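You operate a simulated robot arm through the tools that you are given. There is no shell and no other tool. Be economical: measure what you need, move in short steps, check, and stop when the job is done.

The job below is to be done with a simulated robot arm. You get a single attempt, and the scene is never put back.

JOB
Put 2 spoons of tea leaves into the pan and stir them in.
Fine: lid off the tea tin; use the measuring spoon; spoon back, lid back on; spill nothing. Set down upright: measuring spoon.

It is judged by the outcome, as a careful person would: the job done as asked, and still so three seconds after it is handed in. It fails if anything else is knocked over, pushed out of place, dropped, spilled or broken. A push-on lid holds only when it is set on centred and level and pressed home; a screw cap is set on level and turned clockwise until tight.

ROBOT AND FRAMES
A 6-joint arm with a two-finger parallel gripper, fixed in place. Base frame: the origin is at the foot of the arm, x ahead of it, y to its left, z up; the work surface is at about z = 0.82. Lengths are in m, angles in rad, forces in N, time in s.
With the tool pointing down near the work surface it reaches from about 0.14 to 0.84 m from the base axis. Its first joint turns from -2.897 to 2.897 rad. Payload 3.91 kg.
Tool frame: the origin (TCP) lies between the finger pads and is the grasp point; the fingertips stand 0.03 m ahead of it; z points along the fingers, y is the line along which they close. Largest opening 0.11 m; finger width 0.02, thickness 0.01; the body of the gripper, 0.048 by 0.112 m, starts 0.055 m behind the TCP.
Orientation is told as [roll, pitch, yaw] about the base's x, y, z axes, in that order, counted from this pose: with the fingers straight down and closing along the base's y, the tool's x points along the base's -x, its y along +y and its z along -z.

CONTROLS
- The arm moves only by the tool step_arm. Its argument "increments" is text: rows parted by semicolons, each of 7 numbers parted by spaces: the turn, a rotation vector about the tool's x, y, z in rad, then the shift along the tool's x, y, z in m, then the finger opening in m, from 0 to 0.11. In form: rx ry rz x y z fingers; .... A call has 1 to 12 rows; each row is the pose to reach, as a shift and turn from the pose commanded when the call began, along the tool's axes at that moment. A row lasts 0.2 s, in which the tool goes at most 0.05 m and 0.15 rad; a call with a longer step from one row to the next is refused whole, and so is a gripper value outside its range. A pose out of reach is approached as far as the arm can. The call stops where the force on the tool passes 90 N (or 10 N more than at its start, if that is more) or the arm is blocked; 0.2 s more then pass. Each finger travels about 0.108 m/s and halts on what it meets, pressing with about 42 N; the grip force reading is that of the motor and also rises with nothing between the fingers. The clock runs only during rows and for 0.2 s after the last one: add rows that repeat a pose to give the fingers time. The reply holds the time, the measured pose of the TCP, the force on the tool along the base axes, the opening and the grip force, in the units named above and with some noise, with the torque about the TCP (base axes, N m) and any sound that the robot's microphone picked up, and new pictures: "views" is both (left out), scene, wrist or none.
- Cameras (640 x 400 px; columns grow to the right, rows downward): "scene" is fixed at [0.2197, -0.6504, 1.4575]; the picture's right is [1.00, 0.06, 0.00], its down [0.06, -0.87, -0.48] and it looks along [-0.03, 0.48, -0.88] (base axes); focal length 214 px, centre (320, 200). "wrist" rides on the gripper at [0.077, 0.007, -0.114] in the tool frame; the picture's right is [-0.09, 1.00, 0.00], its down [-0.80, -0.07, -0.59] and it looks along [-0.59, -0.05, 0.80] (tool axes); focal length 270 px, centre (320, 200). There is no depth. A picture from a camera that has moved, and an enlarged one, comes with that camera's place and axes in the base frame and with its lens.
- slide_trunk(by): slides the trunk up (or, below 0, down) by that many m; the arm rides with it, the base frame stays. It gives what a move gives, with no picture.
- close_up(camera, box): a new picture of the part [left, top, right, bottom] of that camera's present view, enlarged. It takes no simulated time.
- close_job(): hands the job in; it is judged then, once.

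Go step by step. Nothing tells you positions but the pictures and the camera data: compare them with the known pose of the tool, close in by small moves and look again before you grip or let go. The budget is 120 turns and 200 pictures, counting those below and the enlarged ones. Unless the task says otherwise, let go and move clear before handing in, and close with one line.

The tools are called after "Call:" as name(argument=value, ...) on one line, values as JSON. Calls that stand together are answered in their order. step_arm: Moves the arm, as the interface text tells. Its arguments: {"type":"object","properties":{"increments":{"type":"string"},"views":{"type":"string","enum":["both","scene","wrist","none"]}},"required":["increments"]} The other tools are called the same way: slide_trunk (by) slides the trunk up or down; close_up (camera, box) takes an enlarged picture of a part of a camera's view; close_job () hands the job in.

At the start:

```text
time_s: 0.0
eef_pos: [0.1436, -0.3288, 1.2338]
tcp_rot: [0.0, 0.001, 0.001]
contact_force: [0.3, 0.9, 0.2]
ft_torque: [-0.02, 0.02, 0.01]
width: 0.1101
grasp_force: 0.1
trunk travel left (down, up): [-0.475, 0.065]
```

scene: 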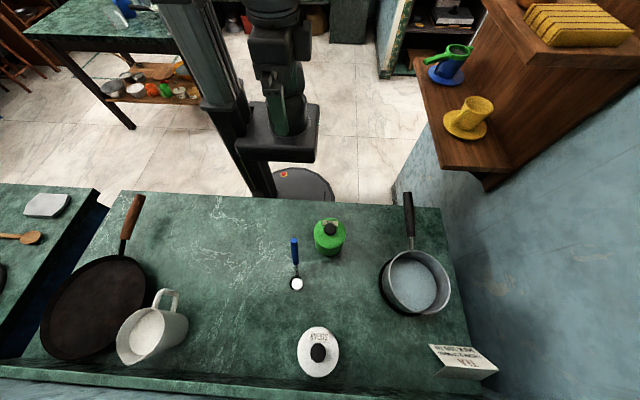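
wrist: 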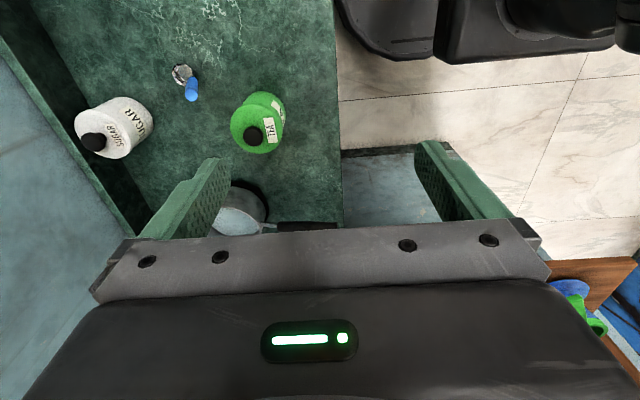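

I see a green tea tin, a white sugar tin, a spoon lying on the counter, a saucepan, a jug, a frying pan and a card. I'll enlarge the views first to measure.

Call:
close_up(camera="scene", box=[260, 200, 380, 300])

Call:
close_up(camera="scene", box=[360, 180, 520, 390])

Call:
close_up(camera="wrist", box=[60, 40, 300, 190])

```text
4.00 times, centred on (320, 250) of scene
camera zoom: at [0.2197, -0.6504, 1.4575], right [1.0, 0.06, 0.0], down [0.06, -0.87, -0.48], along [-0.03, 0.48, -0.88], focal length 858 px, centre (320, 0)
```

zoom: 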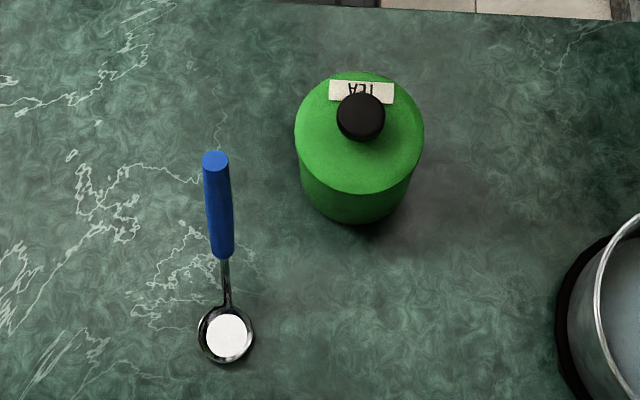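

```text
1.90 times, centred on (440, 285) of scene
camera zoom: at [0.2197, -0.6504, 1.4575], right [1.0, 0.06, 0.0], down [0.06, -0.87, -0.48], along [-0.03, 0.48, -0.88], focal length 408 px, centre (91, 38)
```

zoom: 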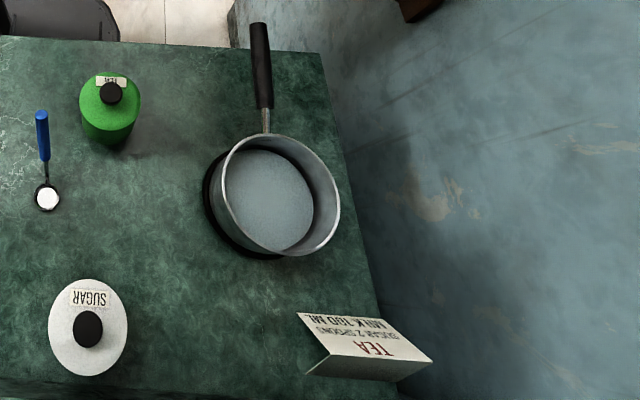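

```text
2.67 times, centred on (180, 115) of wrist
camera zoom: at [0.0653, -0.3229, 1.3477], right [0.09, 1.0, 0.0], down [0.8, -0.07, 0.59], along [0.59, -0.05, -0.8], focal length 721 px, centre (693, 427)
```

zoom: 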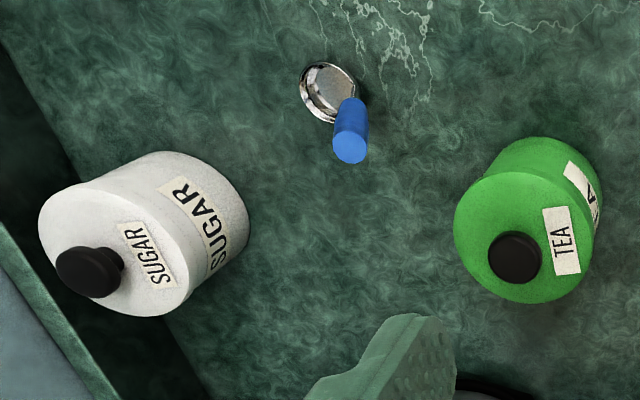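

The spoon stands on its bowl at about (0.15, -0.575), its handle leaning toward +y. The tea tin is at about (0.234, -0.447) with its knob top near 0.93, and the pan centre is near (0.465, -0.56). I'll move above the tin knob.

Call:
step_arm(increments="0 0 0 -0.015 -0.02 0.034 0.11;0 0 0 -0.03 -0.04 0.068 0.11;0 0 0 -0.045 -0.06 0.1 0.11;0 0 0 -0.06 -0.08 0.135 0.11;0 0 0 -0.075 -0.1 0.168 0.11;0 0 0 -0.09 -0.118 0.2 0.11;0 0 0 -0.09 -0.118 0.2 0.11")

Call:
close_up(camera="scene", box=[420, 330, 510, 386])

```text
time_s: 1.6
eef_pos: [0.2353, -0.4486, 1.0383]
tcp_rot: [0.0, 0.0, 0.0]
contact_force: [-0.5, 0.1, 0.7]
ft_torque: [-0.01, -0.03, -0.01]
width: 0.1102
grasp_force: 0.1
trunk travel left (down, up): [-0.475, 0.065]
camera wrist: at [0.1571, -0.4434, 1.1512], right [0.09, 1.0, 0.0], down [0.8, -0.07, 0.59], along [0.59, -0.05, -0.8], focal length 270 px, centre (320, 200)
```

scene: 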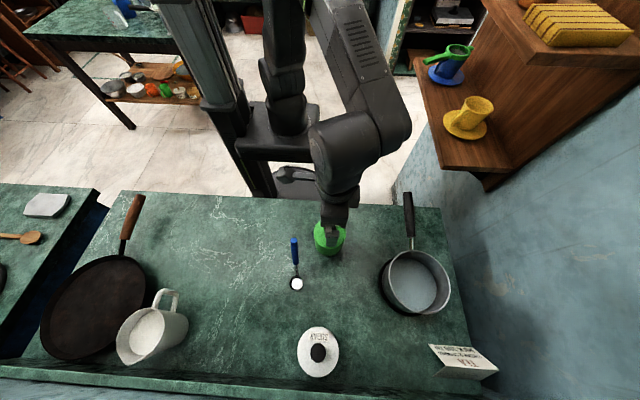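
wrist: 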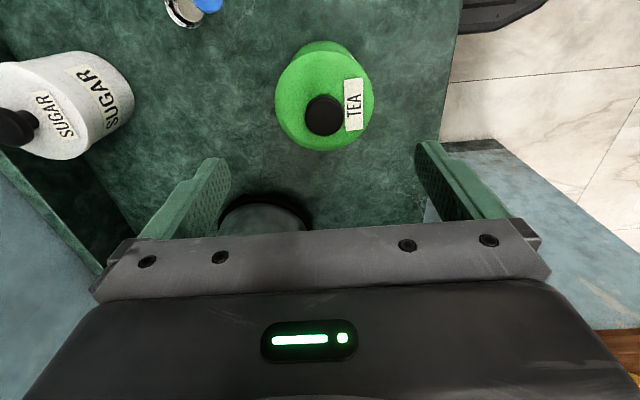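

```text
7.11 times, centred on (465, 358) of scene
camera zoom: at [0.2197, -0.6504, 1.4575], right [1.0, 0.06, 0.0], down [0.06, -0.87, -0.48], along [-0.03, 0.48, -0.88], focal length 1525 px, centre (-711, -924)
```

zoom: 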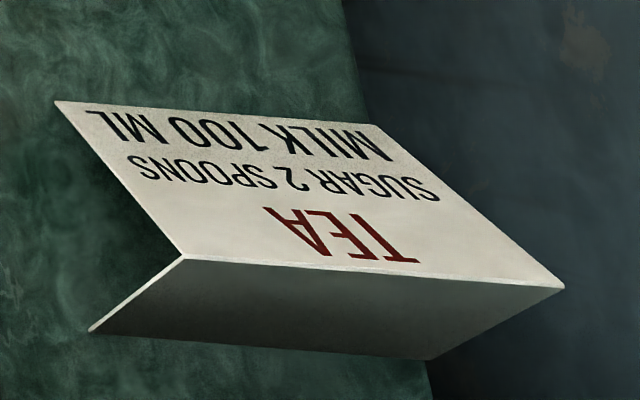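

The card is only a recipe note. The knob is at about (0.233, -0.447), so I'll descend over it with a partial opening.

Call:
step_arm(increments="0 0 0 0 0 0.03 0.08;0 0 0 0 0 0.06 0.07;0 0 0 0 0 0.08 0.065;0 0 0 0 0 0.094 0.065;0 0 0 0 0 0.094 0.065")

Call:
close_up(camera="wrist", box=[200, 40, 440, 190])

```text
time_s: 2.8
eef_pos: [0.2327, -0.4461, 0.9425]
tcp_rot: [-0.007, -0.002, -0.001]
contact_force: [1.5, -0.8, 33.9]
ft_torque: [0.59, -0.07, -0.03]
width: 0.0649
grasp_force: 0.1
trunk travel left (down, up): [-0.475, 0.065]
camera wrist: at [0.156, -0.4402, 1.0571], right [0.09, 1.0, -0.01], down [0.8, -0.07, 0.6], along [0.59, -0.06, -0.8], focal length 270 px, centre (320, 200)
```

scene: 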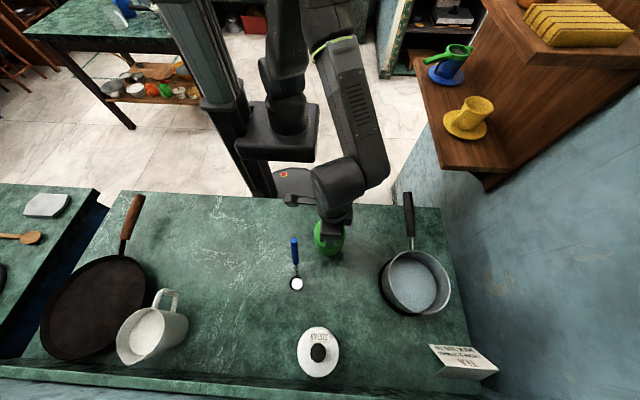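
wrist: 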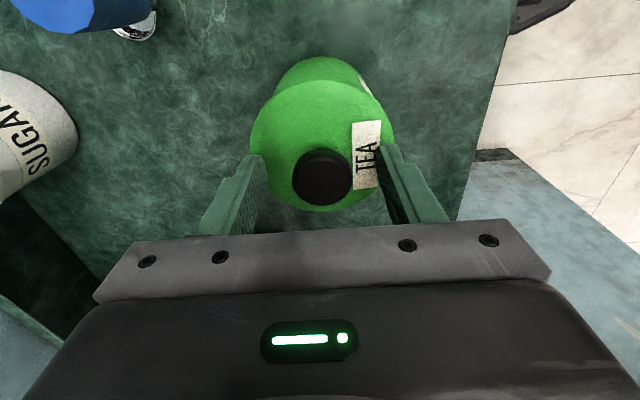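

```text
2.67 times, centred on (320, 115) of wrist
camera zoom: at [0.156, -0.4402, 1.0571], right [0.09, 1.0, -0.01], down [0.8, -0.07, 0.6], along [0.59, -0.06, -0.8], focal length 721 px, centre (320, 427)
```

zoom: 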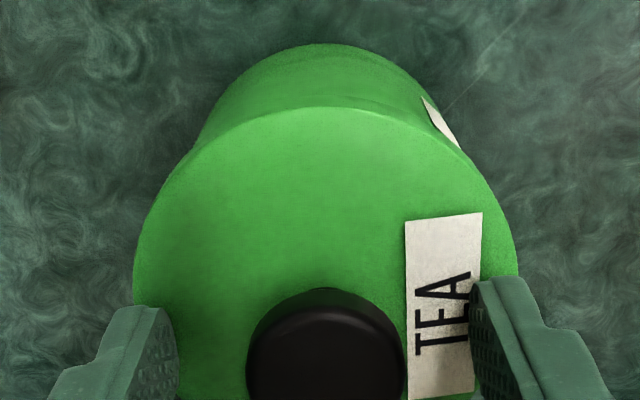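

The fingertips touched the lid top, which puts it at z about 0.912. I'll rise about 4 mm, centre and close on the knob.

Call:
step_arm(increments="0 0 0 0.002 0 -0.0045 0.065;0 0 0 0.002 0 -0.0045 0.05;0 0 0 0.002 0 -0.0045 0.03;0 0 0 0.002 0 -0.0045 0.015;0 0 0 0.002 0 -0.0045 0.015;0 0 0 0.002 0 -0.0045 0.015", views="wrist")

```text
time_s: 4.2
eef_pos: [0.2311, -0.4468, 0.9455]
tcp_rot: [0.001, -0.001, -0.001]
contact_force: [0.1, -0.8, -0.2]
ft_torque: [0.0, 0.0, 0.0]
width: 0.0306
grasp_force: 42.0
trunk travel left (down, up): [-0.475, 0.065]
heard: snap
camera wrist: at [0.1535, -0.4407, 1.0592], right [0.09, 1.0, 0.0], down [0.8, -0.07, 0.59], along [0.59, -0.05, -0.8], focal length 270 px, centre (320, 200)
```

wrist: 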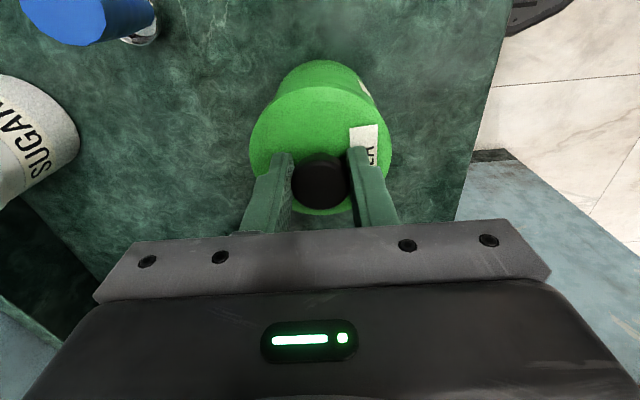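

Knob gripped at 0.031 m, with a snap heard. I'll lift slowly and watch the force.

Call:
step_arm(increments="0 0 0 0 0 -0.004 0.015;0 0 0 0 0 -0.008 0.015;0 0 0 0 0 -0.014 0.015;0 0 0 0 0 -0.02 0.015;0 0 0 0 0 -0.02 0.015")

Call:
close_up(camera="scene", box=[280, 190, 400, 265])

```text
time_s: 5.4
eef_pos: [0.2296, -0.4469, 0.9629]
tcp_rot: [0.0, -0.002, -0.001]
contact_force: [0.4, 0.2, -0.3]
ft_torque: [-0.02, 0.0, 0.0]
width: 0.0306
grasp_force: 42.4
trunk travel left (down, up): [-0.475, 0.065]
camera wrist: at [0.152, -0.4412, 1.0778], right [0.09, 1.0, 0.0], down [0.8, -0.07, 0.59], along [0.59, -0.05, -0.8], focal length 270 px, centre (320, 200)
```

scene: 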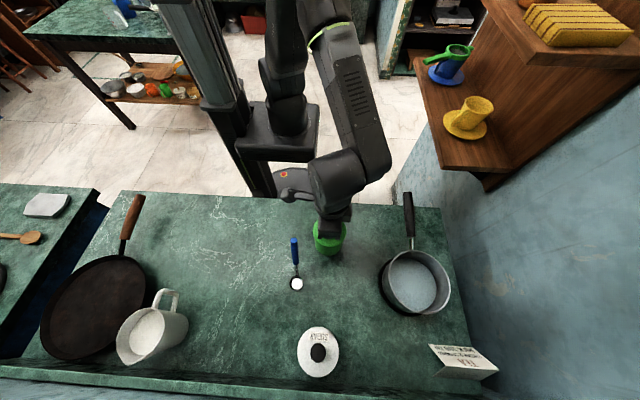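
wrist: 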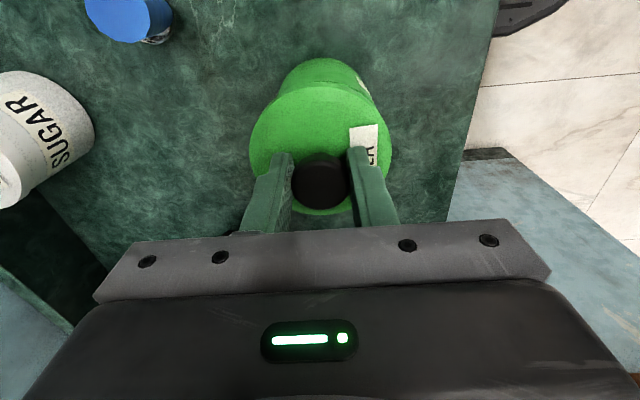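

```text
5.33 times, centred on (340, 228) of scene
camera zoom: at [0.2197, -0.6504, 1.4575], right [1.0, 0.06, 0.0], down [0.06, -0.87, -0.48], along [-0.03, 0.48, -0.88], focal length 1144 px, centre (213, 53)
```

zoom: 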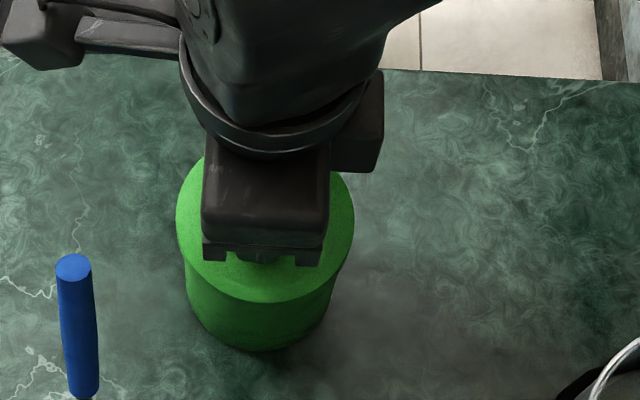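

It's unclear whether the tin came up with the lid, so I'll zoom in.

Call:
close_up(camera="wrist", box=[220, 30, 420, 155])

Call:
close_up(camera="scene", box=[300, 215, 364, 262])

```text
3.20 times, centred on (320, 92) of wrist
camera zoom: at [0.152, -0.4412, 1.0778], right [0.09, 1.0, 0.0], down [0.8, -0.07, 0.59], along [0.59, -0.05, -0.8], focal length 865 px, centre (320, 544)
```

zoom: 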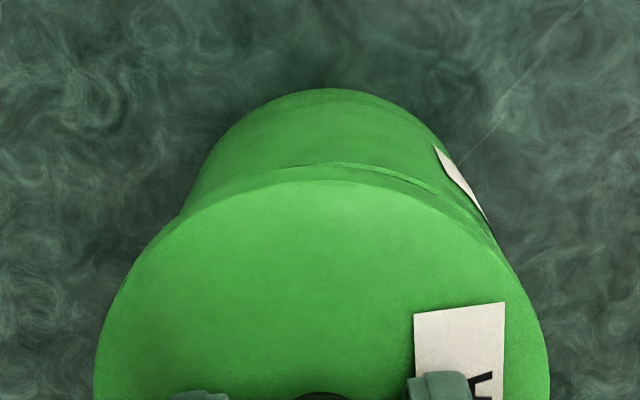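

```text
8.51 times, centred on (332, 238) of scene
camera zoom: at [0.2197, -0.6504, 1.4575], right [1.0, 0.06, 0.0], down [0.06, -0.87, -0.48], along [-0.03, 0.48, -0.88], focal length 1825 px, centre (218, -128)
```

zoom: 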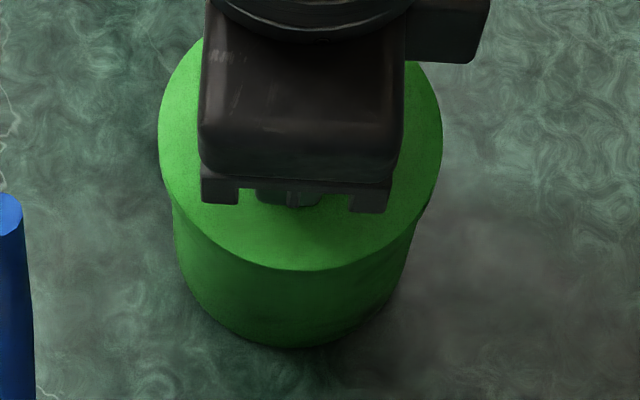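

The tin base is still on the counter and a rim line shows, so only the lid is rising. I'll lift clear and carry it left to about (0.05, -0.42).

Call:
step_arm(increments="0 0 0 0 0 -0.03 0.015;0 0 0 0 0 -0.07 0.015;0 0 0 0 0 -0.11 0.015;0 0 0 0.045 0.005 -0.11 0.015;0 0 0 0.09 0.01 -0.11 0.015;0 0 0 0.135 0.02 -0.11 0.015;0 0 0 0.18 0.025 -0.11 0.015;0 0 0 0.18 0.025 -0.11 0.015")

Call:
close_up(camera="scene", box=[270, 200, 390, 275])

```text
time_s: 7.2
eef_pos: [0.0527, -0.4208, 1.0742]
tcp_rot: [0.0, 0.001, 0.001]
contact_force: [0.8, -0.1, -0.3]
ft_torque: [0.0, 0.02, 0.04]
width: 0.0305
grasp_force: 41.8
trunk travel left (down, up): [-0.475, 0.065]
camera wrist: at [-0.0244, -0.4158, 1.1886], right [0.09, 1.0, 0.0], down [0.8, -0.07, 0.59], along [0.59, -0.05, -0.8], focal length 270 px, centre (320, 200)
```

scene: 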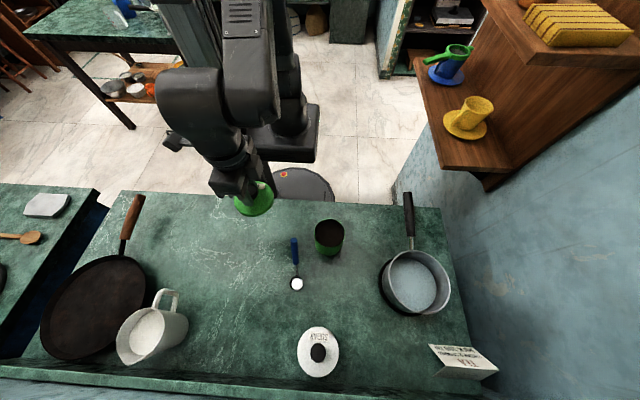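
wrist: 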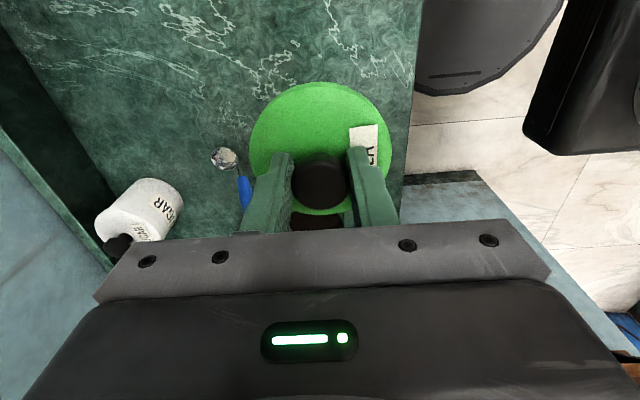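

```text
5.33 times, centred on (330, 238) of scene
camera zoom: at [0.2197, -0.6504, 1.4575], right [1.0, 0.06, 0.0], down [0.06, -0.87, -0.48], along [-0.03, 0.48, -0.88], focal length 1144 px, centre (267, 0)
```

zoom: 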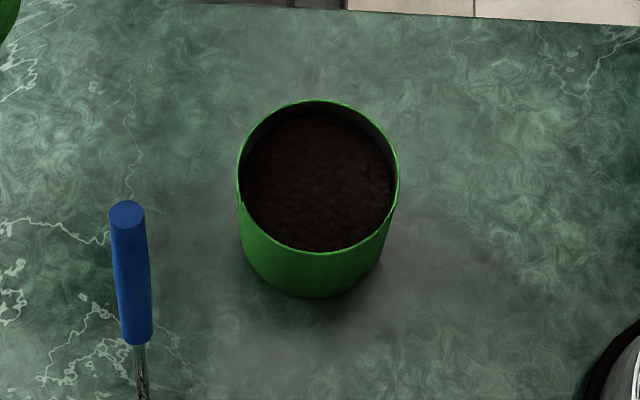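

The tin is open with tea about 2 cm below the rim, and the rim is near z = 0.90. I'll lower the lid to the counter.

Call:
step_arm(increments="0 0 0 0 0 0.045 0.015;0 0 0 0 0 0.09 0.015;0 0 0 0 0 0.135 0.015;0 0 0 0 0 0.17 0.015;0 0 0 0 0 0.185 0.015;0 0 0 0 0 0.185 0.015", views="none")

Call:
step_arm(increments="0 0 0 0 0 0.004 0.015;0 0 0 0 0 0.008 0.015;0 0 0 0 0 0.008 0.015")

```text
time_s: 8.6
eef_pos: [0.0512, -0.4203, 0.8871]
tcp_rot: [0.0, 0.0, 0.001]
contact_force: [0.8, -0.3, -1.2]
ft_torque: [-0.04, -0.02, 0.01]
width: 0.0305
grasp_force: 42.4
trunk travel left (down, up): [-0.475, 0.065]
```

```text
time_s: 9.4
eef_pos: [0.0507, -0.4203, 0.8792]
tcp_rot: [0.0, 0.0, -0.002]
contact_force: [0.9, -0.3, -0.2]
ft_torque: [0.03, -0.02, 0.02]
width: 0.0303
grasp_force: 42.6
trunk travel left (down, up): [-0.475, 0.065]
camera wrist: at [-0.0262, -0.4155, 0.9936], right [0.09, 1.0, 0.0], down [0.8, -0.07, 0.59], along [0.59, -0.05, -0.8], focal length 270 px, centre (320, 200)
```

scene: 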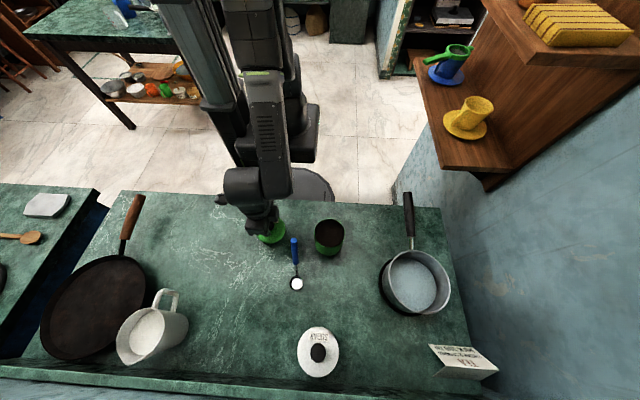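
wrist: 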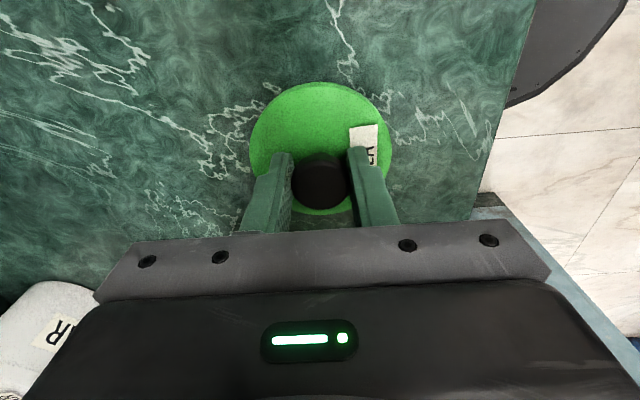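

No contact yet, so I'll continue down gently.

Call:
step_arm(increments="0 0 0 0 0 0.003 0.015;0 0 0 0 0 0.006 0.015;0 0 0 0 0 0.006 0.015", views="none")

Call:
step_arm(increments="0 0 0 0 0 0.002 0.015;0 0 0 0 0 0.004 0.015;0 0 0 0 0 0.004 0.015", views="none")

```text
time_s: 10.2
eef_pos: [0.051, -0.4213, 0.8718]
tcp_rot: [0.001, -0.001, 0.0]
contact_force: [-0.8, -0.5, -0.2]
ft_torque: [0.03, -0.04, -0.01]
width: 0.0305
grasp_force: 41.7
trunk travel left (down, up): [-0.475, 0.065]
```

```text
time_s: 11.0
eef_pos: [0.0503, -0.421, 0.87]
tcp_rot: [0.0, 0.001, -0.001]
contact_force: [0.7, -0.3, -0.5]
ft_torque: [-0.01, -0.03, -0.01]
width: 0.0304
grasp_force: 42.1
trunk travel left (down, up): [-0.475, 0.065]
```

Call:
step_arm(increments="0 0 0 0 0 0.002 0.015;0 0 0 0 0 0.004 0.015;0 0 0 0 0 0.004 0.015", views="none")

Call:
close_up(camera="wrist", box=[240, 70, 400, 170])

Call:
close_up(camera="scene", box=[240, 200, 320, 250])

```text
time_s: 11.8
eef_pos: [0.0497, -0.4215, 0.868]
tcp_rot: [0.0, -0.001, 0.0]
contact_force: [-0.9, -0.3, -0.7]
ft_torque: [0.0, 0.01, 0.0]
width: 0.0303
grasp_force: 41.8
trunk travel left (down, up): [-0.475, 0.065]
```

```text
4.00 times, centred on (320, 120) of wrist
camera zoom: at [-0.0267, -0.4163, 0.9814], right [0.09, 1.0, 0.0], down [0.8, -0.07, 0.59], along [0.59, -0.05, -0.8], focal length 1081 px, centre (320, 520)
```

zoom: 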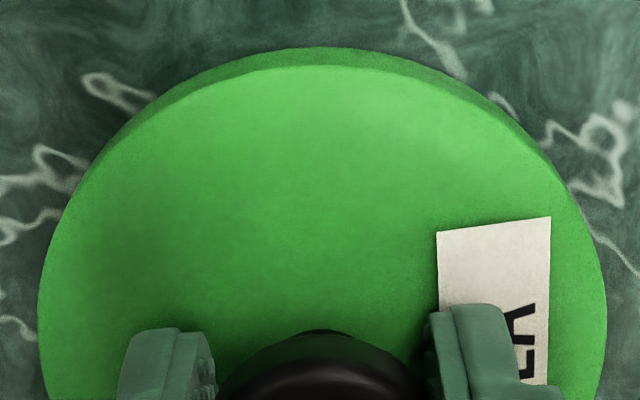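

```text
8.00 times, centred on (280, 225) of scene
camera zoom: at [0.2197, -0.6504, 1.4575], right [1.0, 0.06, 0.0], down [0.06, -0.87, -0.48], along [-0.03, 0.48, -0.88], focal length 1716 px, centre (640, 0)
```

zoom: 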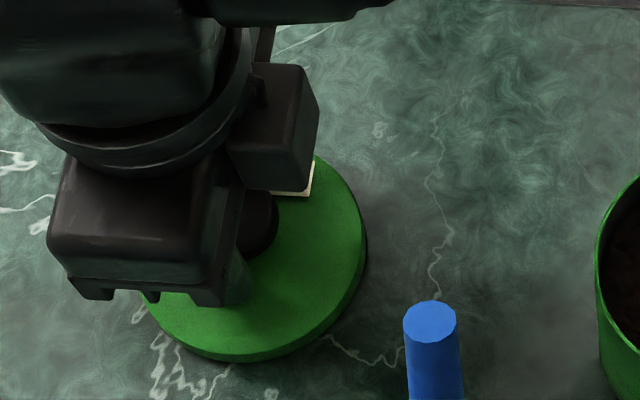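

Call:
step_arm(increments="0 0 0 0 0 0.001 0.015;0 0 0 0 0 0.002 0.015;0 0 0 0 0 0.002 0.015", views="none")

Call:
step_arm(increments="0 0 0 0 0 0.001 0.015;0 0 0 0 0 0.002 0.015;0 0 0 0 0 0.002 0.015", views="none")

```text
time_s: 12.6
eef_pos: [0.0509, -0.4222, 0.8649]
tcp_rot: [0.001, -0.001, -0.003]
contact_force: [-1.0, 0.5, 1.1]
ft_torque: [0.07, 0.09, -0.02]
width: 0.0303
grasp_force: 41.6
trunk travel left (down, up): [-0.475, 0.065]
```

```text
time_s: 13.4
eef_pos: [0.0504, -0.4229, 0.8656]
tcp_rot: [-0.003, 0.001, -0.001]
contact_force: [1.8, -2.1, 23.3]
ft_torque: [0.12, -0.1, 0.0]
width: 0.0306
grasp_force: 42.2
trunk travel left (down, up): [-0.475, 0.065]
```

The lid now rests on the counter at (0.0505, -0.4225), with contact at TCP z about 0.865. I'll release, rise, and yaw +90° ready for the spoon.

Call:
step_arm(increments="0 0 0 0 0 -0.002 0.03;0 0 0 0 0 -0.002 0.05;0 0 0 0 0 -0.002 0.06;0 0 0 0 0 -0.03 0.07;0 0 0 0 0 -0.08 0.07;0 0 0 0 0 -0.13 0.07;0 0 0 0 0 -0.18 0.07;0 0 0 0 0 -0.2 0.07")

Call:
step_arm(increments="0 0 -0.14 0 0 0 0.07;0 0 -0.28 0 0 0 0.07;0 0 -0.42 0 0 0 0.07;0 0 -0.56 0 0 0 0.07;0 0 -0.7 0 0 0 0.07;0 0 -0.84 0 0 0 0.07;0 0 -0.98 0 0 0 0.07;0 0 -1.12 0 0 0 0.07;0 0 -1.26 0 0 0 0.07;0 0 -1.4 0 0 0 0.07;0 0 -1.54 0 0 0 0.07;0 0 -1.5708 0 0 0 0.07")

```text
time_s: 15.2
eef_pos: [0.0516, -0.4194, 1.0621]
tcp_rot: [0.001, -0.002, 0.0]
contact_force: [0.1, -1.3, -0.2]
ft_torque: [-0.01, 0.01, -0.01]
width: 0.0699
grasp_force: 0.0
trunk travel left (down, up): [-0.475, 0.065]
camera wrist: at [-0.0265, -0.4145, 1.1765], right [0.09, 1.0, 0.0], down [0.8, -0.07, 0.59], along [0.59, -0.05, -0.8], focal length 270 px, centre (320, 200)
```

scene: 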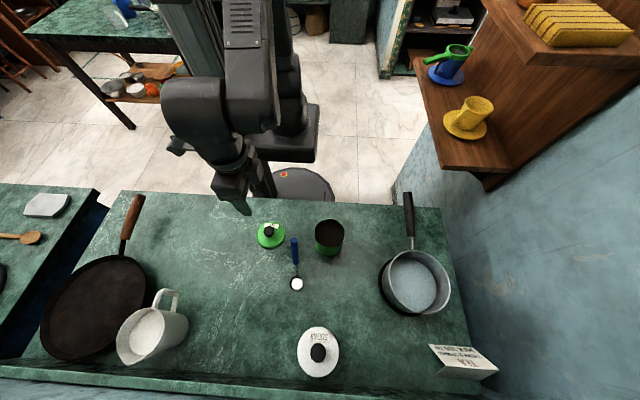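
wrist: 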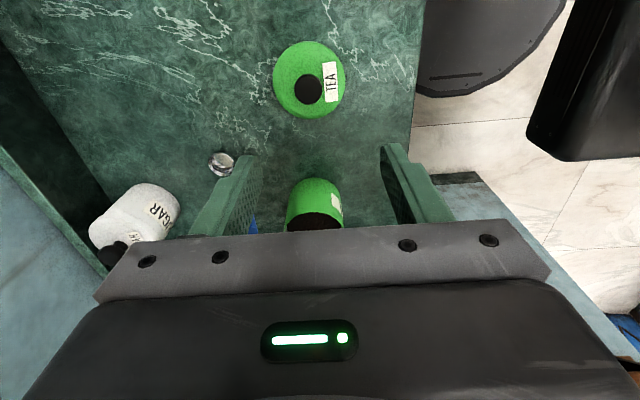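

```text
time_s: 17.8
eef_pos: [0.0504, -0.4217, 1.0629]
tcp_rot: [0.001, -0.001, 1.57]
contact_force: [-0.2, -0.2, 0.5]
ft_torque: [-0.03, -0.01, 0.0]
width: 0.07
grasp_force: 0.0
trunk travel left (down, up): [-0.475, 0.065]
camera wrist: at [0.0428, -0.5003, 1.1776], right [-1.0, 0.09, 0.0], down [0.07, 0.8, 0.59], along [0.05, 0.59, -0.8], focal length 270 px, centre (320, 200)
```

scene: 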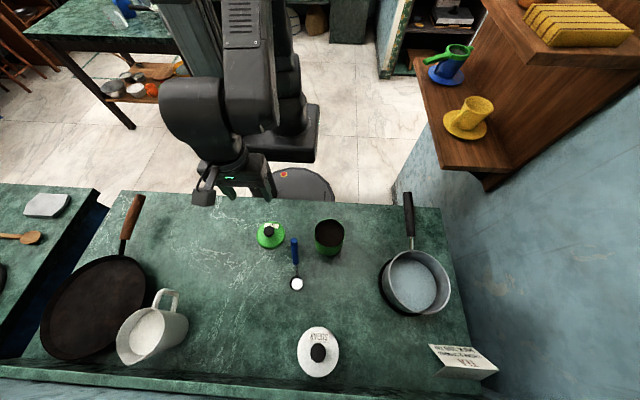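
wrist: 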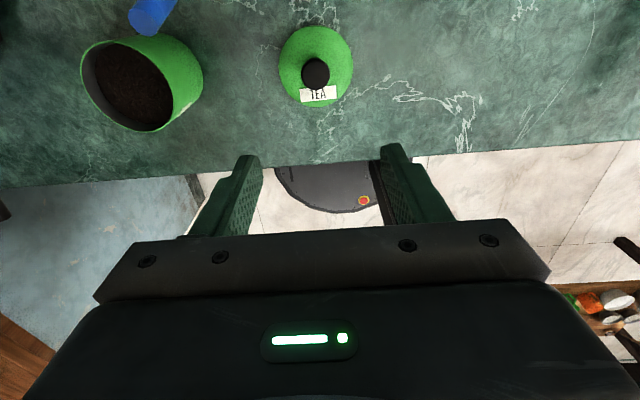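

Yaw +90° works. Before picking up the spoon I'll dry-run the pouring tilt in free air near the pan to make sure the arm can reach it.

Call:
step_arm(increments="0.14 0 0 0.01 -0.03 -0.02 0.07;0.28 0 0 0.02 -0.06 -0.03 0.07;0.42 0 0 0.03 -0.09 -0.03 0.07;0.56 0 0 0.04 -0.12 -0.03 0.07;0.7 0 0 0.05 -0.15 -0.03 0.07;0.84 0 0 0.06 -0.18 -0.03 0.07;0.98 0 0 0.07 -0.21 -0.03 0.07;1.12 0 0 0.08 -0.24 -0.03 0.07;1.26 0 0 0.08 -0.27 -0.03 0.07;1.4 0 0 0.08 -0.27 -0.03 0.07;1.54 0 0 0.08 -0.27 -0.03 0.07;1.68 0 0 0.08 -0.27 -0.03 0.07")

```text
time_s: 20.4
eef_pos: [0.3437, -0.6761, 1.2794]
tcp_rot: [-1.646, -0.064, 1.607]
contact_force: [0.1, -0.1, 0.3]
ft_torque: [0.03, -0.01, 0.04]
width: 0.0699
grasp_force: 0.1
out of reach, approached as far as the arm can: row 1, 2, 3, 4, 5, 6, 7, 8, 9, 10, 11, 12
trunk travel left (down, up): [-0.475, 0.065]
camera wrist: at [0.2324, -0.7575, 1.2586], right [0.07, 0.15, -0.99], down [-0.63, 0.78, 0.08], along [0.78, 0.61, 0.15], focal length 270 px, centre (320, 200)
```

scene: 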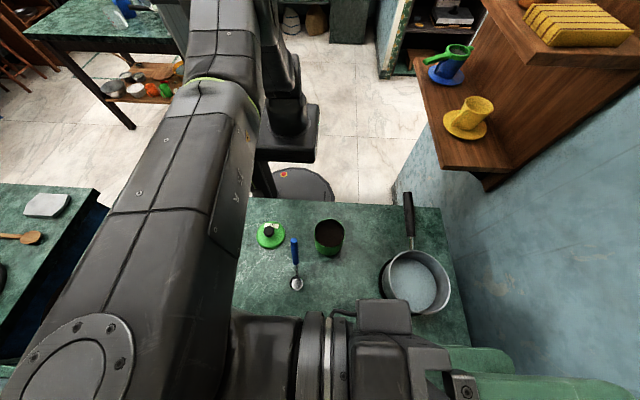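
wrist: 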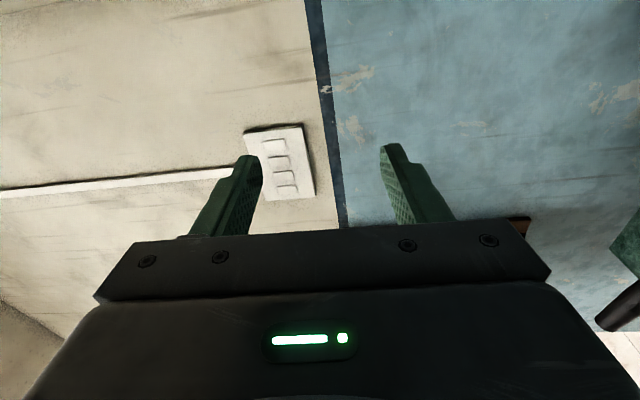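

The arm couldn't follow that sideways tilt. I'll retrace the path to the tool-down pose and then consider a different pouring method, with the tool pointing outward and spun about its own axis.

Call:
step_arm(increments="-0.14 0 0 0 0 0 0.07;-0.28 0 0 0 0 0 0.07;-0.42 0 0 0 0 0 0.07;-0.56 0 0 0 -0.0033 -0.0298 0.07;-0.70 0 0 -0.01 -0.0065 -0.0596 0.07;-0.84 0 0 -0.02 -0.0098 -0.0895 0.07;-0.98 0 0 -0.03 -0.0131 -0.1193 0.07;-1.12 0 0 -0.04 -0.0164 -0.149 0.07;-1.26 0 0 -0.05 -0.0196 -0.179 0.07;-1.40 0 0 -0.06 -0.0229 -0.2087 0.07;-1.54 0 0 -0.07 -0.0163 -0.2397 0.07;-1.68 0 0 -0.08 -0.0004 -0.272 0.07", views="scene")

```text
time_s: 23.0
eef_pos: [0.0868, -0.5994, 1.2712]
tcp_rot: [0.04, -0.062, 1.591]
contact_force: [0.6, 0.3, 0.5]
ft_torque: [-0.02, 0.04, 0.01]
width: 0.07
grasp_force: 0.1
out of reach, approached as far as the arm can: row 9, 10, 11, 12
trunk travel left (down, up): [-0.475, 0.065]
```

scene: 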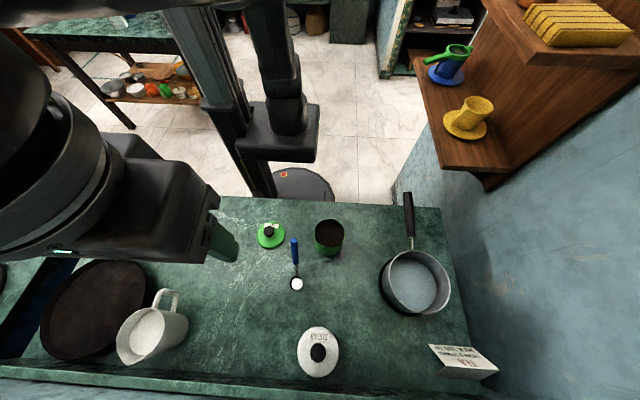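

The tool points down again, higher up at (0.087, -0.60, 1.27). I'll return to a lower central pose and level it.

Call:
step_arm(increments="0.01 0.015 0.005 -0.03 0.005 0.03 0.07;0.02 0.03 0.01 -0.06 0.01 0.06 0.07;0.03 0.045 0.015 -0.09 0.015 0.1 0.07;0.04 0.062 0.02 -0.12 0.02 0.14 0.07;0.04 0.062 0.02 -0.15 0.025 0.17 0.07;0.04 0.062 0.02 -0.15 0.03 0.2 0.07;0.04 0.062 0.02 -0.15 0.03 0.2 0.07", views="scene")

```text
refused: row 3 steps farther than a row can; nothing moved
```

Call:
step_arm(increments="0.01 0.015 0.005 -0.025 0.005 0.03 0.07;0.02 0.03 0.01 -0.05 0.01 0.06 0.07;0.03 0.045 0.015 -0.075 0.015 0.09 0.07;0.04 0.062 0.02 -0.1 0.02 0.12 0.07;0.04 0.062 0.02 -0.125 0.025 0.15 0.07;0.04 0.062 0.02 -0.15 0.03 0.18 0.07;0.04 0.062 0.02 -0.15 0.03 0.2 0.07;0.04 0.062 0.02 -0.15 0.03 0.2 0.07", views="scene")

```text
time_s: 24.8
eef_pos: [0.0544, -0.4391, 1.0776]
tcp_rot: [0.003, 0.0, 1.579]
contact_force: [0.1, -0.4, 1.0]
ft_torque: [-0.02, -0.01, 0.02]
width: 0.07
grasp_force: 0.1
out of reach, approached as far as the arm can: row 5, 6, 7, 8
trunk travel left (down, up): [-0.475, 0.065]
```

scene: 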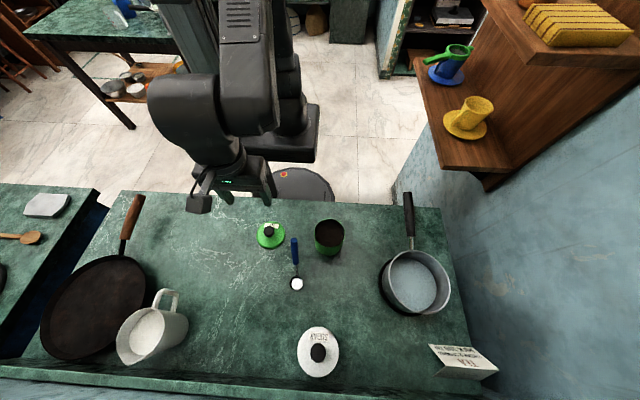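

Recovered. That spot is simply at the inner limit of the arm's reach. I'll move to a more extended place near the pan and test the tilt there.

Call:
step_arm(increments="0 0 0 0.01 -0.045 0 0.07;0 0 0 0.02 -0.09 0 0.07;0 0 0 0.03 -0.135 0 0.07;0 0 0 0.04 -0.18 0 0.07;0 0 0 0.05 -0.225 0 0.07;0 0 0 0.06 -0.255 0.01 0.07;0 0 0 0.06 -0.255 0.01 0.07", views="none")

Call:
step_arm(increments="0.14 0 0 0 0 0 0.07;0.28 0 0 0 0 0 0.07;0.42 0 0 0 0 0 0.07;0.56 0 0 0 0 0 0.07;0.7 0 0 0 0 0 0.07;0.84 0 0 0 0 0 0.07;0.98 0 0 0 0 0 0.07;1.12 0 0 0 0 0 0.07;1.26 0 0 0 0 0 0.07;1.4 0 0 0 0 0 0.07;1.54 0 0 0 0 0 0.07;1.68 0 0 0 0 0 0.07", views="scene")

```text
time_s: 26.4
eef_pos: [0.3096, -0.4944, 1.0703]
tcp_rot: [-0.003, -0.001, 1.586]
contact_force: [0.6, 0.0, -0.4]
ft_torque: [-0.01, 0.01, 0.01]
width: 0.07
grasp_force: 0.0
trunk travel left (down, up): [-0.475, 0.065]
```

```text
time_s: 29.0
eef_pos: [0.3249, -0.6851, 1.268]
tcp_rot: [-1.652, -0.068, 1.625]
contact_force: [0.2, 0.4, 0.2]
ft_torque: [-0.02, 0.0, 0.02]
width: 0.0702
grasp_force: 0.0
out of reach, approached as far as the arm can: row 5, 6, 7, 8, 9, 10, 11, 12
trunk travel left (down, up): [-0.475, 0.065]
```

scene: 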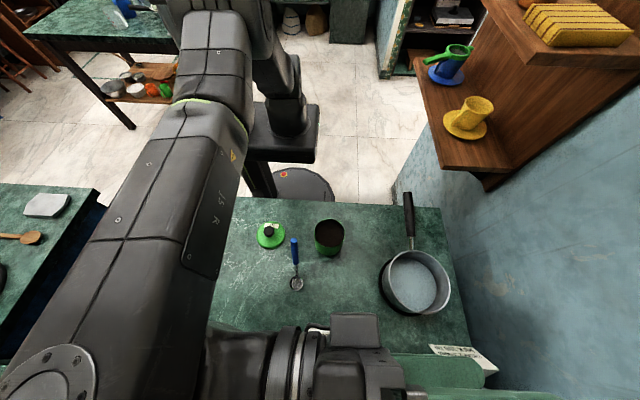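

Sideways tilt beyond about 0.6 rad is limited. I'll retrace and then test tilting the tool outward (radially), which should suit this arm better.

Call:
step_arm(increments="-0.14 0 0 0 0 0 0.07;-0.28 0 0 0 0 0 0.07;-0.42 0 0 0 0 0 0.07;-0.56 0 0 -0.025 0.02 0 0.07;-0.7 0 0 -0.05 0.04 0 0.07;-0.84 0 0 -0.075 0.06 0 0.07;-0.98 0 0 -0.1 0.08 0 0.07;-1.12 0 0 -0.125 0.1 0 0.07;-1.26 0 0 -0.15 0.12 0 0.07;-1.40 0 0 -0.175 0.14 0 0.07;-1.54 0 0 -0.2 0.16 0 0.07;-1.65 0 0 -0.22 0.19 0 0.07", views="none")

```text
time_s: 31.6
eef_pos: [0.3354, -0.4488, 1.0961]
tcp_rot: [0.002, -0.066, 1.624]
contact_force: [-0.3, 0.4, 0.5]
ft_torque: [-0.02, 0.01, 0.02]
width: 0.0701
grasp_force: 0.0
trunk travel left (down, up): [-0.475, 0.065]
```

Call:
step_arm(increments="0.081 0.101 0 0 0 0.02 0.07;0.162 0.202 0 0 0 0.04 0.07;0.243 0.303 0 0 0 0.06 0.07;0.324 0.404 0 0 0 0.08 0.07;0.405 0.505 0 0 0 0.08 0.07;0.486 0.606 0 0 0 0.08 0.07;0.567 0.707 0 0 0 0.08 0.07;0.648 0.808 0 0 0 0.08 0.07;0.729 0.909 0 0 0 0.08 0.07;0.81 1.01 0 0 0 0.08 0.07;0.891 1.111 0 0 0 0.08 0.07;0.972 1.212 0 0 0 0.08 0.07", views="scene")

```text
time_s: 34.2
eef_pos: [0.3348, -0.4439, 1.0139]
tcp_rot: [-1.469, 0.85, 0.806]
contact_force: [-0.4, 0.1, 0.0]
ft_torque: [0.0, -0.03, 0.0]
width: 0.0698
grasp_force: 0.0
out of reach, approached as far as the arm can: row 7, 8
trunk travel left (down, up): [-0.475, 0.065]
```

scene: 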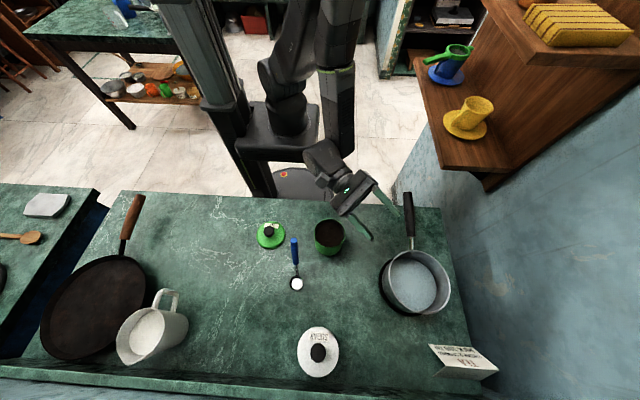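

Pointing outward works: the tool is horizontal at (0.335, -0.444, 1.014). Now I'll check the spin about the tool axis, which I'd use for pouring.

Call:
step_arm(increments="0 0 0.145 0 0 0 0.07;0 0 0.29 0 0 0 0.07;0 0 0.435 0 0 0 0.07;0 0 0.58 0 0 0 0.07;0 0 0.725 0 0 0 0.07;0 0 0.87 0 0 0 0.07;0 0 1.015 0 0 0 0.07;0 0 1.16 0 0 0 0.07;0 0 1.305 0 0 0 0.07;0 0 1.45 0 0 0 0.07;0 0 1.595 0 0 0 0.07;0 0 1.74 0 0 0 0.07", views="none")

Call:
step_arm(increments="0 0 0.145 0 0 0 0.07;0 0 0.29 0 0 0 0.07;0 0 0.435 0 0 0 0.07;0 0 0.58 0 0 0 0.07;0 0 0.725 0 0 0 0.07;0 0 0.87 0 0 0 0.07", views="scene")

```text
time_s: 36.8
eef_pos: [0.3356, -0.442, 1.0147]
tcp_rot: [-1.463, -0.886, 0.646]
contact_force: [-0.2, -0.3, 0.9]
ft_torque: [-0.02, -0.03, 0.0]
width: 0.07
grasp_force: 0.1
trunk travel left (down, up): [-0.475, 0.065]
```

```text
time_s: 38.2
eef_pos: [0.3338, -0.4415, 1.0161]
tcp_rot: [1.22, -1.371, -2.066]
contact_force: [-0.2, 0.2, -0.5]
ft_torque: [-0.01, 0.01, 0.01]
width: 0.0702
grasp_force: 0.1
trunk travel left (down, up): [-0.475, 0.065]
```

scene: 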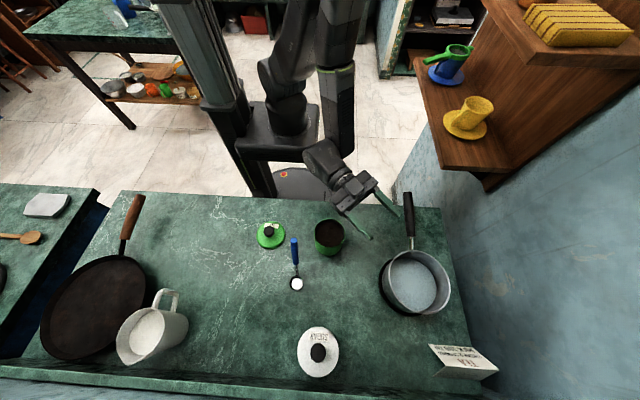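

Spin works across the full range. The plan is to grip the spoon handle with the tool pointing outward, about 40° below horizontal and camera up, and to pour by spinning over the pan. I'll spin back to camera-up first.

Call:
step_arm(increments="0 0 -0.145 0 0 0 0.07;0 0 -0.29 0 0 0 0.07;0 0 -0.435 0 0 0 0.07;0 0 -0.58 0 0 0 0.07;0 0 -0.725 0 0 0 0.07;0 0 -0.87 0 0 0 0.07;0 0 -1.015 0 0 0 0.07;0 0 -1.16 0 0 0 0.07;0 0 -1.305 0 0 0 0.07;0 0 -1.45 0 0 0 0.07;0 0 -1.595 0 0 0 0.07;0 0 -1.74 0 0 0 0.07", views="none")

Call:
step_arm(increments="0 0 -0.145 0 0 0 0.07;0 0 -0.29 0 0 0 0.07;0 0 -0.435 0 0 0 0.07;0 0 -0.58 0 0 0 0.07;0 0 -0.725 0 0 0 0.07;0 0 -0.87 0 0 0 0.07;0 0 -1.015 0 0 0 0.07;0 0 -1.16 0 0 0 0.07;0 0 -1.305 0 0 0 0.07;0 0 -1.45 0 0 0 0.07;0 0 -1.49 0 0 0 0.07;0 0 -1.49 0 0 0 0.07", views="wrist")

```text
time_s: 40.8
eef_pos: [0.3341, -0.4433, 1.0145]
tcp_rot: [-1.503, -0.014, 0.728]
contact_force: [0.5, -0.4, 0.3]
ft_torque: [-0.01, 0.0, 0.02]
width: 0.0699
grasp_force: 0.0
trunk travel left (down, up): [-0.475, 0.065]
```

```text
time_s: 43.4
eef_pos: [0.3329, -0.4445, 1.0166]
tcp_rot: [-0.998, 1.443, 1.306]
contact_force: [-0.5, 0.1, 1.2]
ft_torque: [-0.02, 0.0, 0.0]
width: 0.07
grasp_force: 0.0
trunk travel left (down, up): [-0.475, 0.065]
camera wrist: at [0.2486, -0.3758, 1.0993], right [-0.74, -0.65, -0.19], down [-0.32, 0.58, -0.75], along [0.6, -0.49, -0.64], focal length 270 px, centre (320, 200)
```

wrist: 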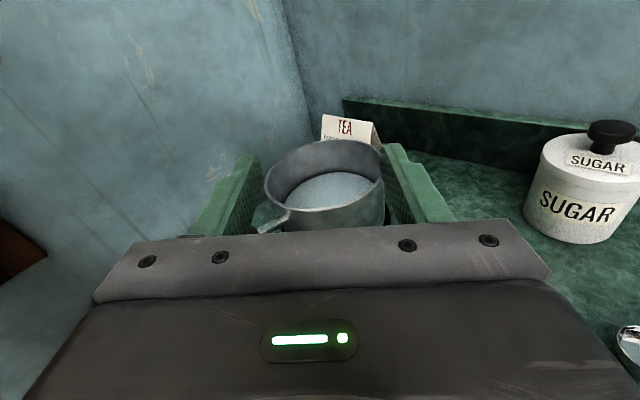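

Good view. The tool orientation is derived from the camera axes. I'll now move to a pre-grasp pose 0.10 m back from the spoon handle, pointing -y and 40° down.

Call:
step_arm(increments="-0.0905 -0.07 0.023 0 0.0165 -0.016 0.07;-0.181 -0.14 0.046 0 0.033 -0.032 0.07;-0.2715 -0.21 0.069 0 0.0495 -0.048 0.07;-0.362 -0.281 0.0925 0 0.066 -0.064 0.07;-0.4525 -0.351 0.1155 0 0.0825 -0.08 0.07;-0.543 -0.421 0.139 0 0.099 -0.096 0.07;-0.6335 -0.492 0.162 0 0.1155 -0.112 0.07;-0.724 -0.562 0.185 0 0.132 -0.128 0.07;-0.724 -0.562 0.185 0 0.132 -0.128 0.07")

```text
time_s: 45.4
eef_pos: [0.1013, -0.455, 0.9995]
tcp_rot: [-0.203, 0.935, 1.545]
contact_force: [1.2, -0.1, -0.3]
ft_torque: [0.0, 0.0, 0.0]
width: 0.07
grasp_force: 0.1
out of reach, approached as far as the arm can: row 1, 2, 3, 4, 5, 6, 7, 8, 9
trunk travel left (down, up): [-0.475, 0.065]
camera wrist: at [0.0724, -0.4123, 1.1271], right [-0.98, -0.08, -0.19], down [-0.03, 0.96, -0.29], along [0.21, -0.28, -0.94], focal length 270 px, centre (320, 200)
```

scene: 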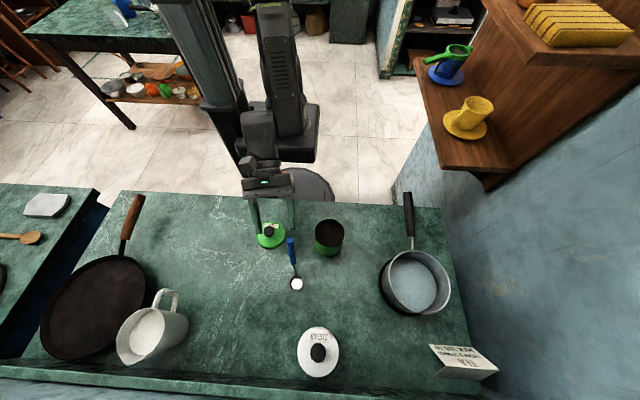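
wrist: 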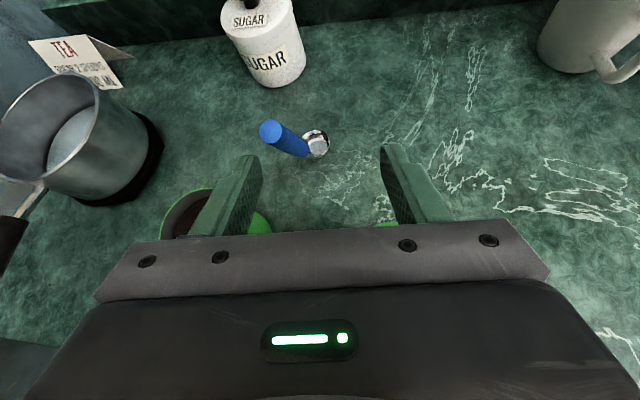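

The arm stopped short of the target and I want to be sure the spoon wasn't touched, so I'll zoom in.

Call:
close_up(camera="scene", box=[240, 190, 360, 300])

Call:
close_up(camera="wrist", box=[200, 90, 440, 240])

```text
3.64 times, centred on (300, 245) of scene
camera zoom: at [0.2197, -0.6504, 1.4575], right [1.0, 0.06, 0.0], down [0.06, -0.87, -0.48], along [-0.03, 0.48, -0.88], focal length 780 px, centre (393, 36)
```

zoom: 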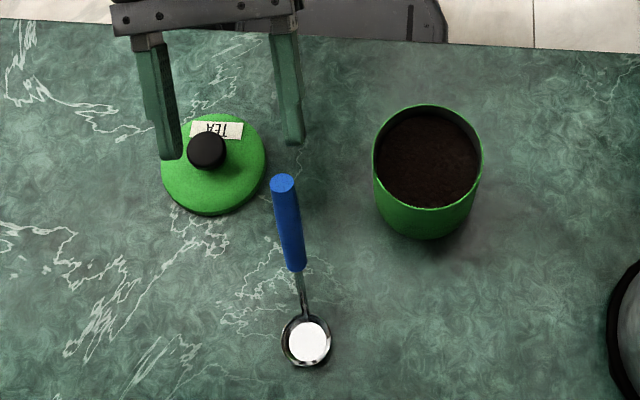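

```text
2.67 times, centred on (320, 165) of wrist
camera zoom: at [0.0724, -0.4123, 1.1271], right [-0.98, -0.08, -0.19], down [-0.03, 0.96, -0.29], along [0.21, -0.28, -0.94], focal length 721 px, centre (320, 293)
```

zoom: 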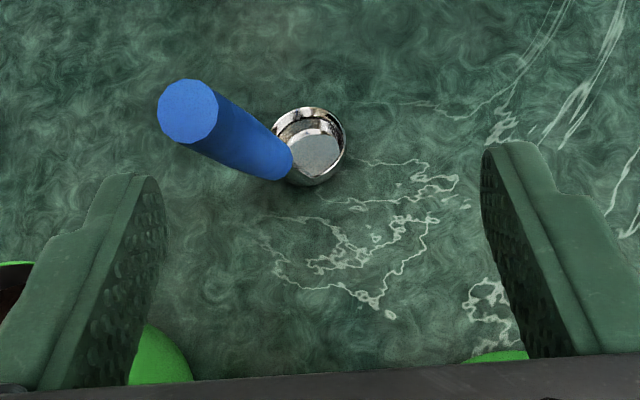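

The spoon was brushed slightly: its handle top is now at about (0.141, -0.50), but it's still standing. I'll shift +x so the handle is centred between the fingers, then look again.

Call:
step_arm(increments="0 0 -0.03 0.0012 -0.011 0.0017 0.08;0 0 -0.06 0.0024 -0.022 0.0033 0.09;0 0 -0.09 0.0035 -0.033 0.005 0.09;0 0 -0.12 0.0035 -0.044 0.005 0.09;0 0 -0.12 0.0035 -0.044 0.005 0.09")

Call:
close_up(camera="scene", box=[240, 190, 360, 300])

```text
time_s: 46.6
eef_pos: [0.1146, -0.4664, 1.0048]
tcp_rot: [-0.109, 0.941, 1.719]
contact_force: [-0.7, -0.8, 0.3]
ft_torque: [0.01, -0.03, 0.0]
width: 0.0902
grasp_force: 0.0
out of reach, approached as far as the arm can: row 1, 2, 3, 4, 5
trunk travel left (down, up): [-0.475, 0.065]
camera wrist: at [0.0874, -0.4241, 1.133], right [-0.97, -0.18, -0.13], down [-0.14, 0.95, -0.3], along [0.18, -0.27, -0.95], focal length 270 px, centre (320, 200)
```

scene: 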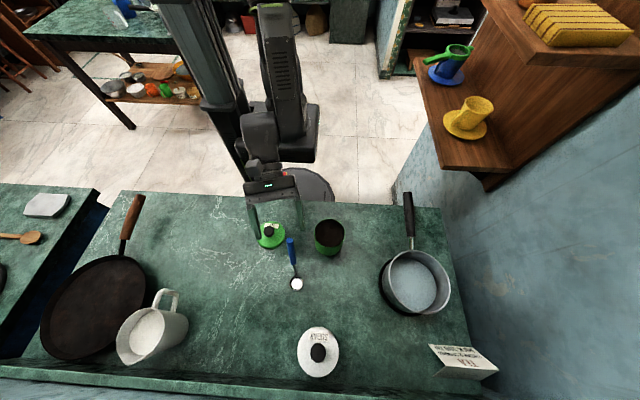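
wrist: 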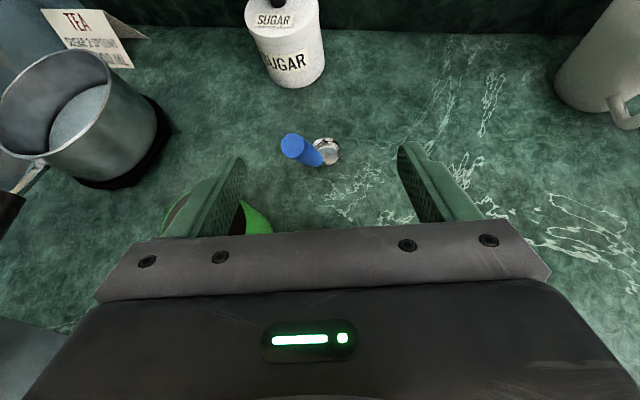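

```text
3.64 times, centred on (300, 245) of scene
camera zoom: at [0.2197, -0.6504, 1.4575], right [1.0, 0.06, 0.0], down [0.06, -0.87, -0.48], along [-0.03, 0.48, -0.88], focal length 780 px, centre (393, 36)
```

zoom: 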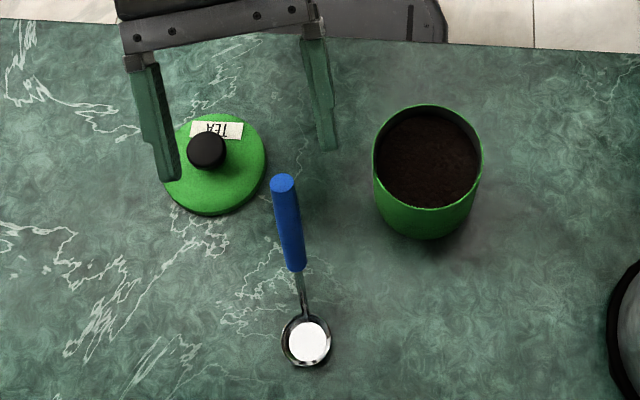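

The inner reach limit is binding, so raising the trunk will give the elbow more room. Sliding up also lifts the tool safely.

Call:
slide_trunk(by=0.064)

```text
time_s: 47.6
eef_pos: [0.1126, -0.464, 1.0676]
tcp_rot: [-0.11, 0.942, 1.72]
contact_force: [0.5, -1.1, 0.0]
ft_torque: [-0.01, -0.04, 0.0]
width: 0.0898
grasp_force: 0.1
trunk travel left (down, up): [-0.539, 0.001]
```

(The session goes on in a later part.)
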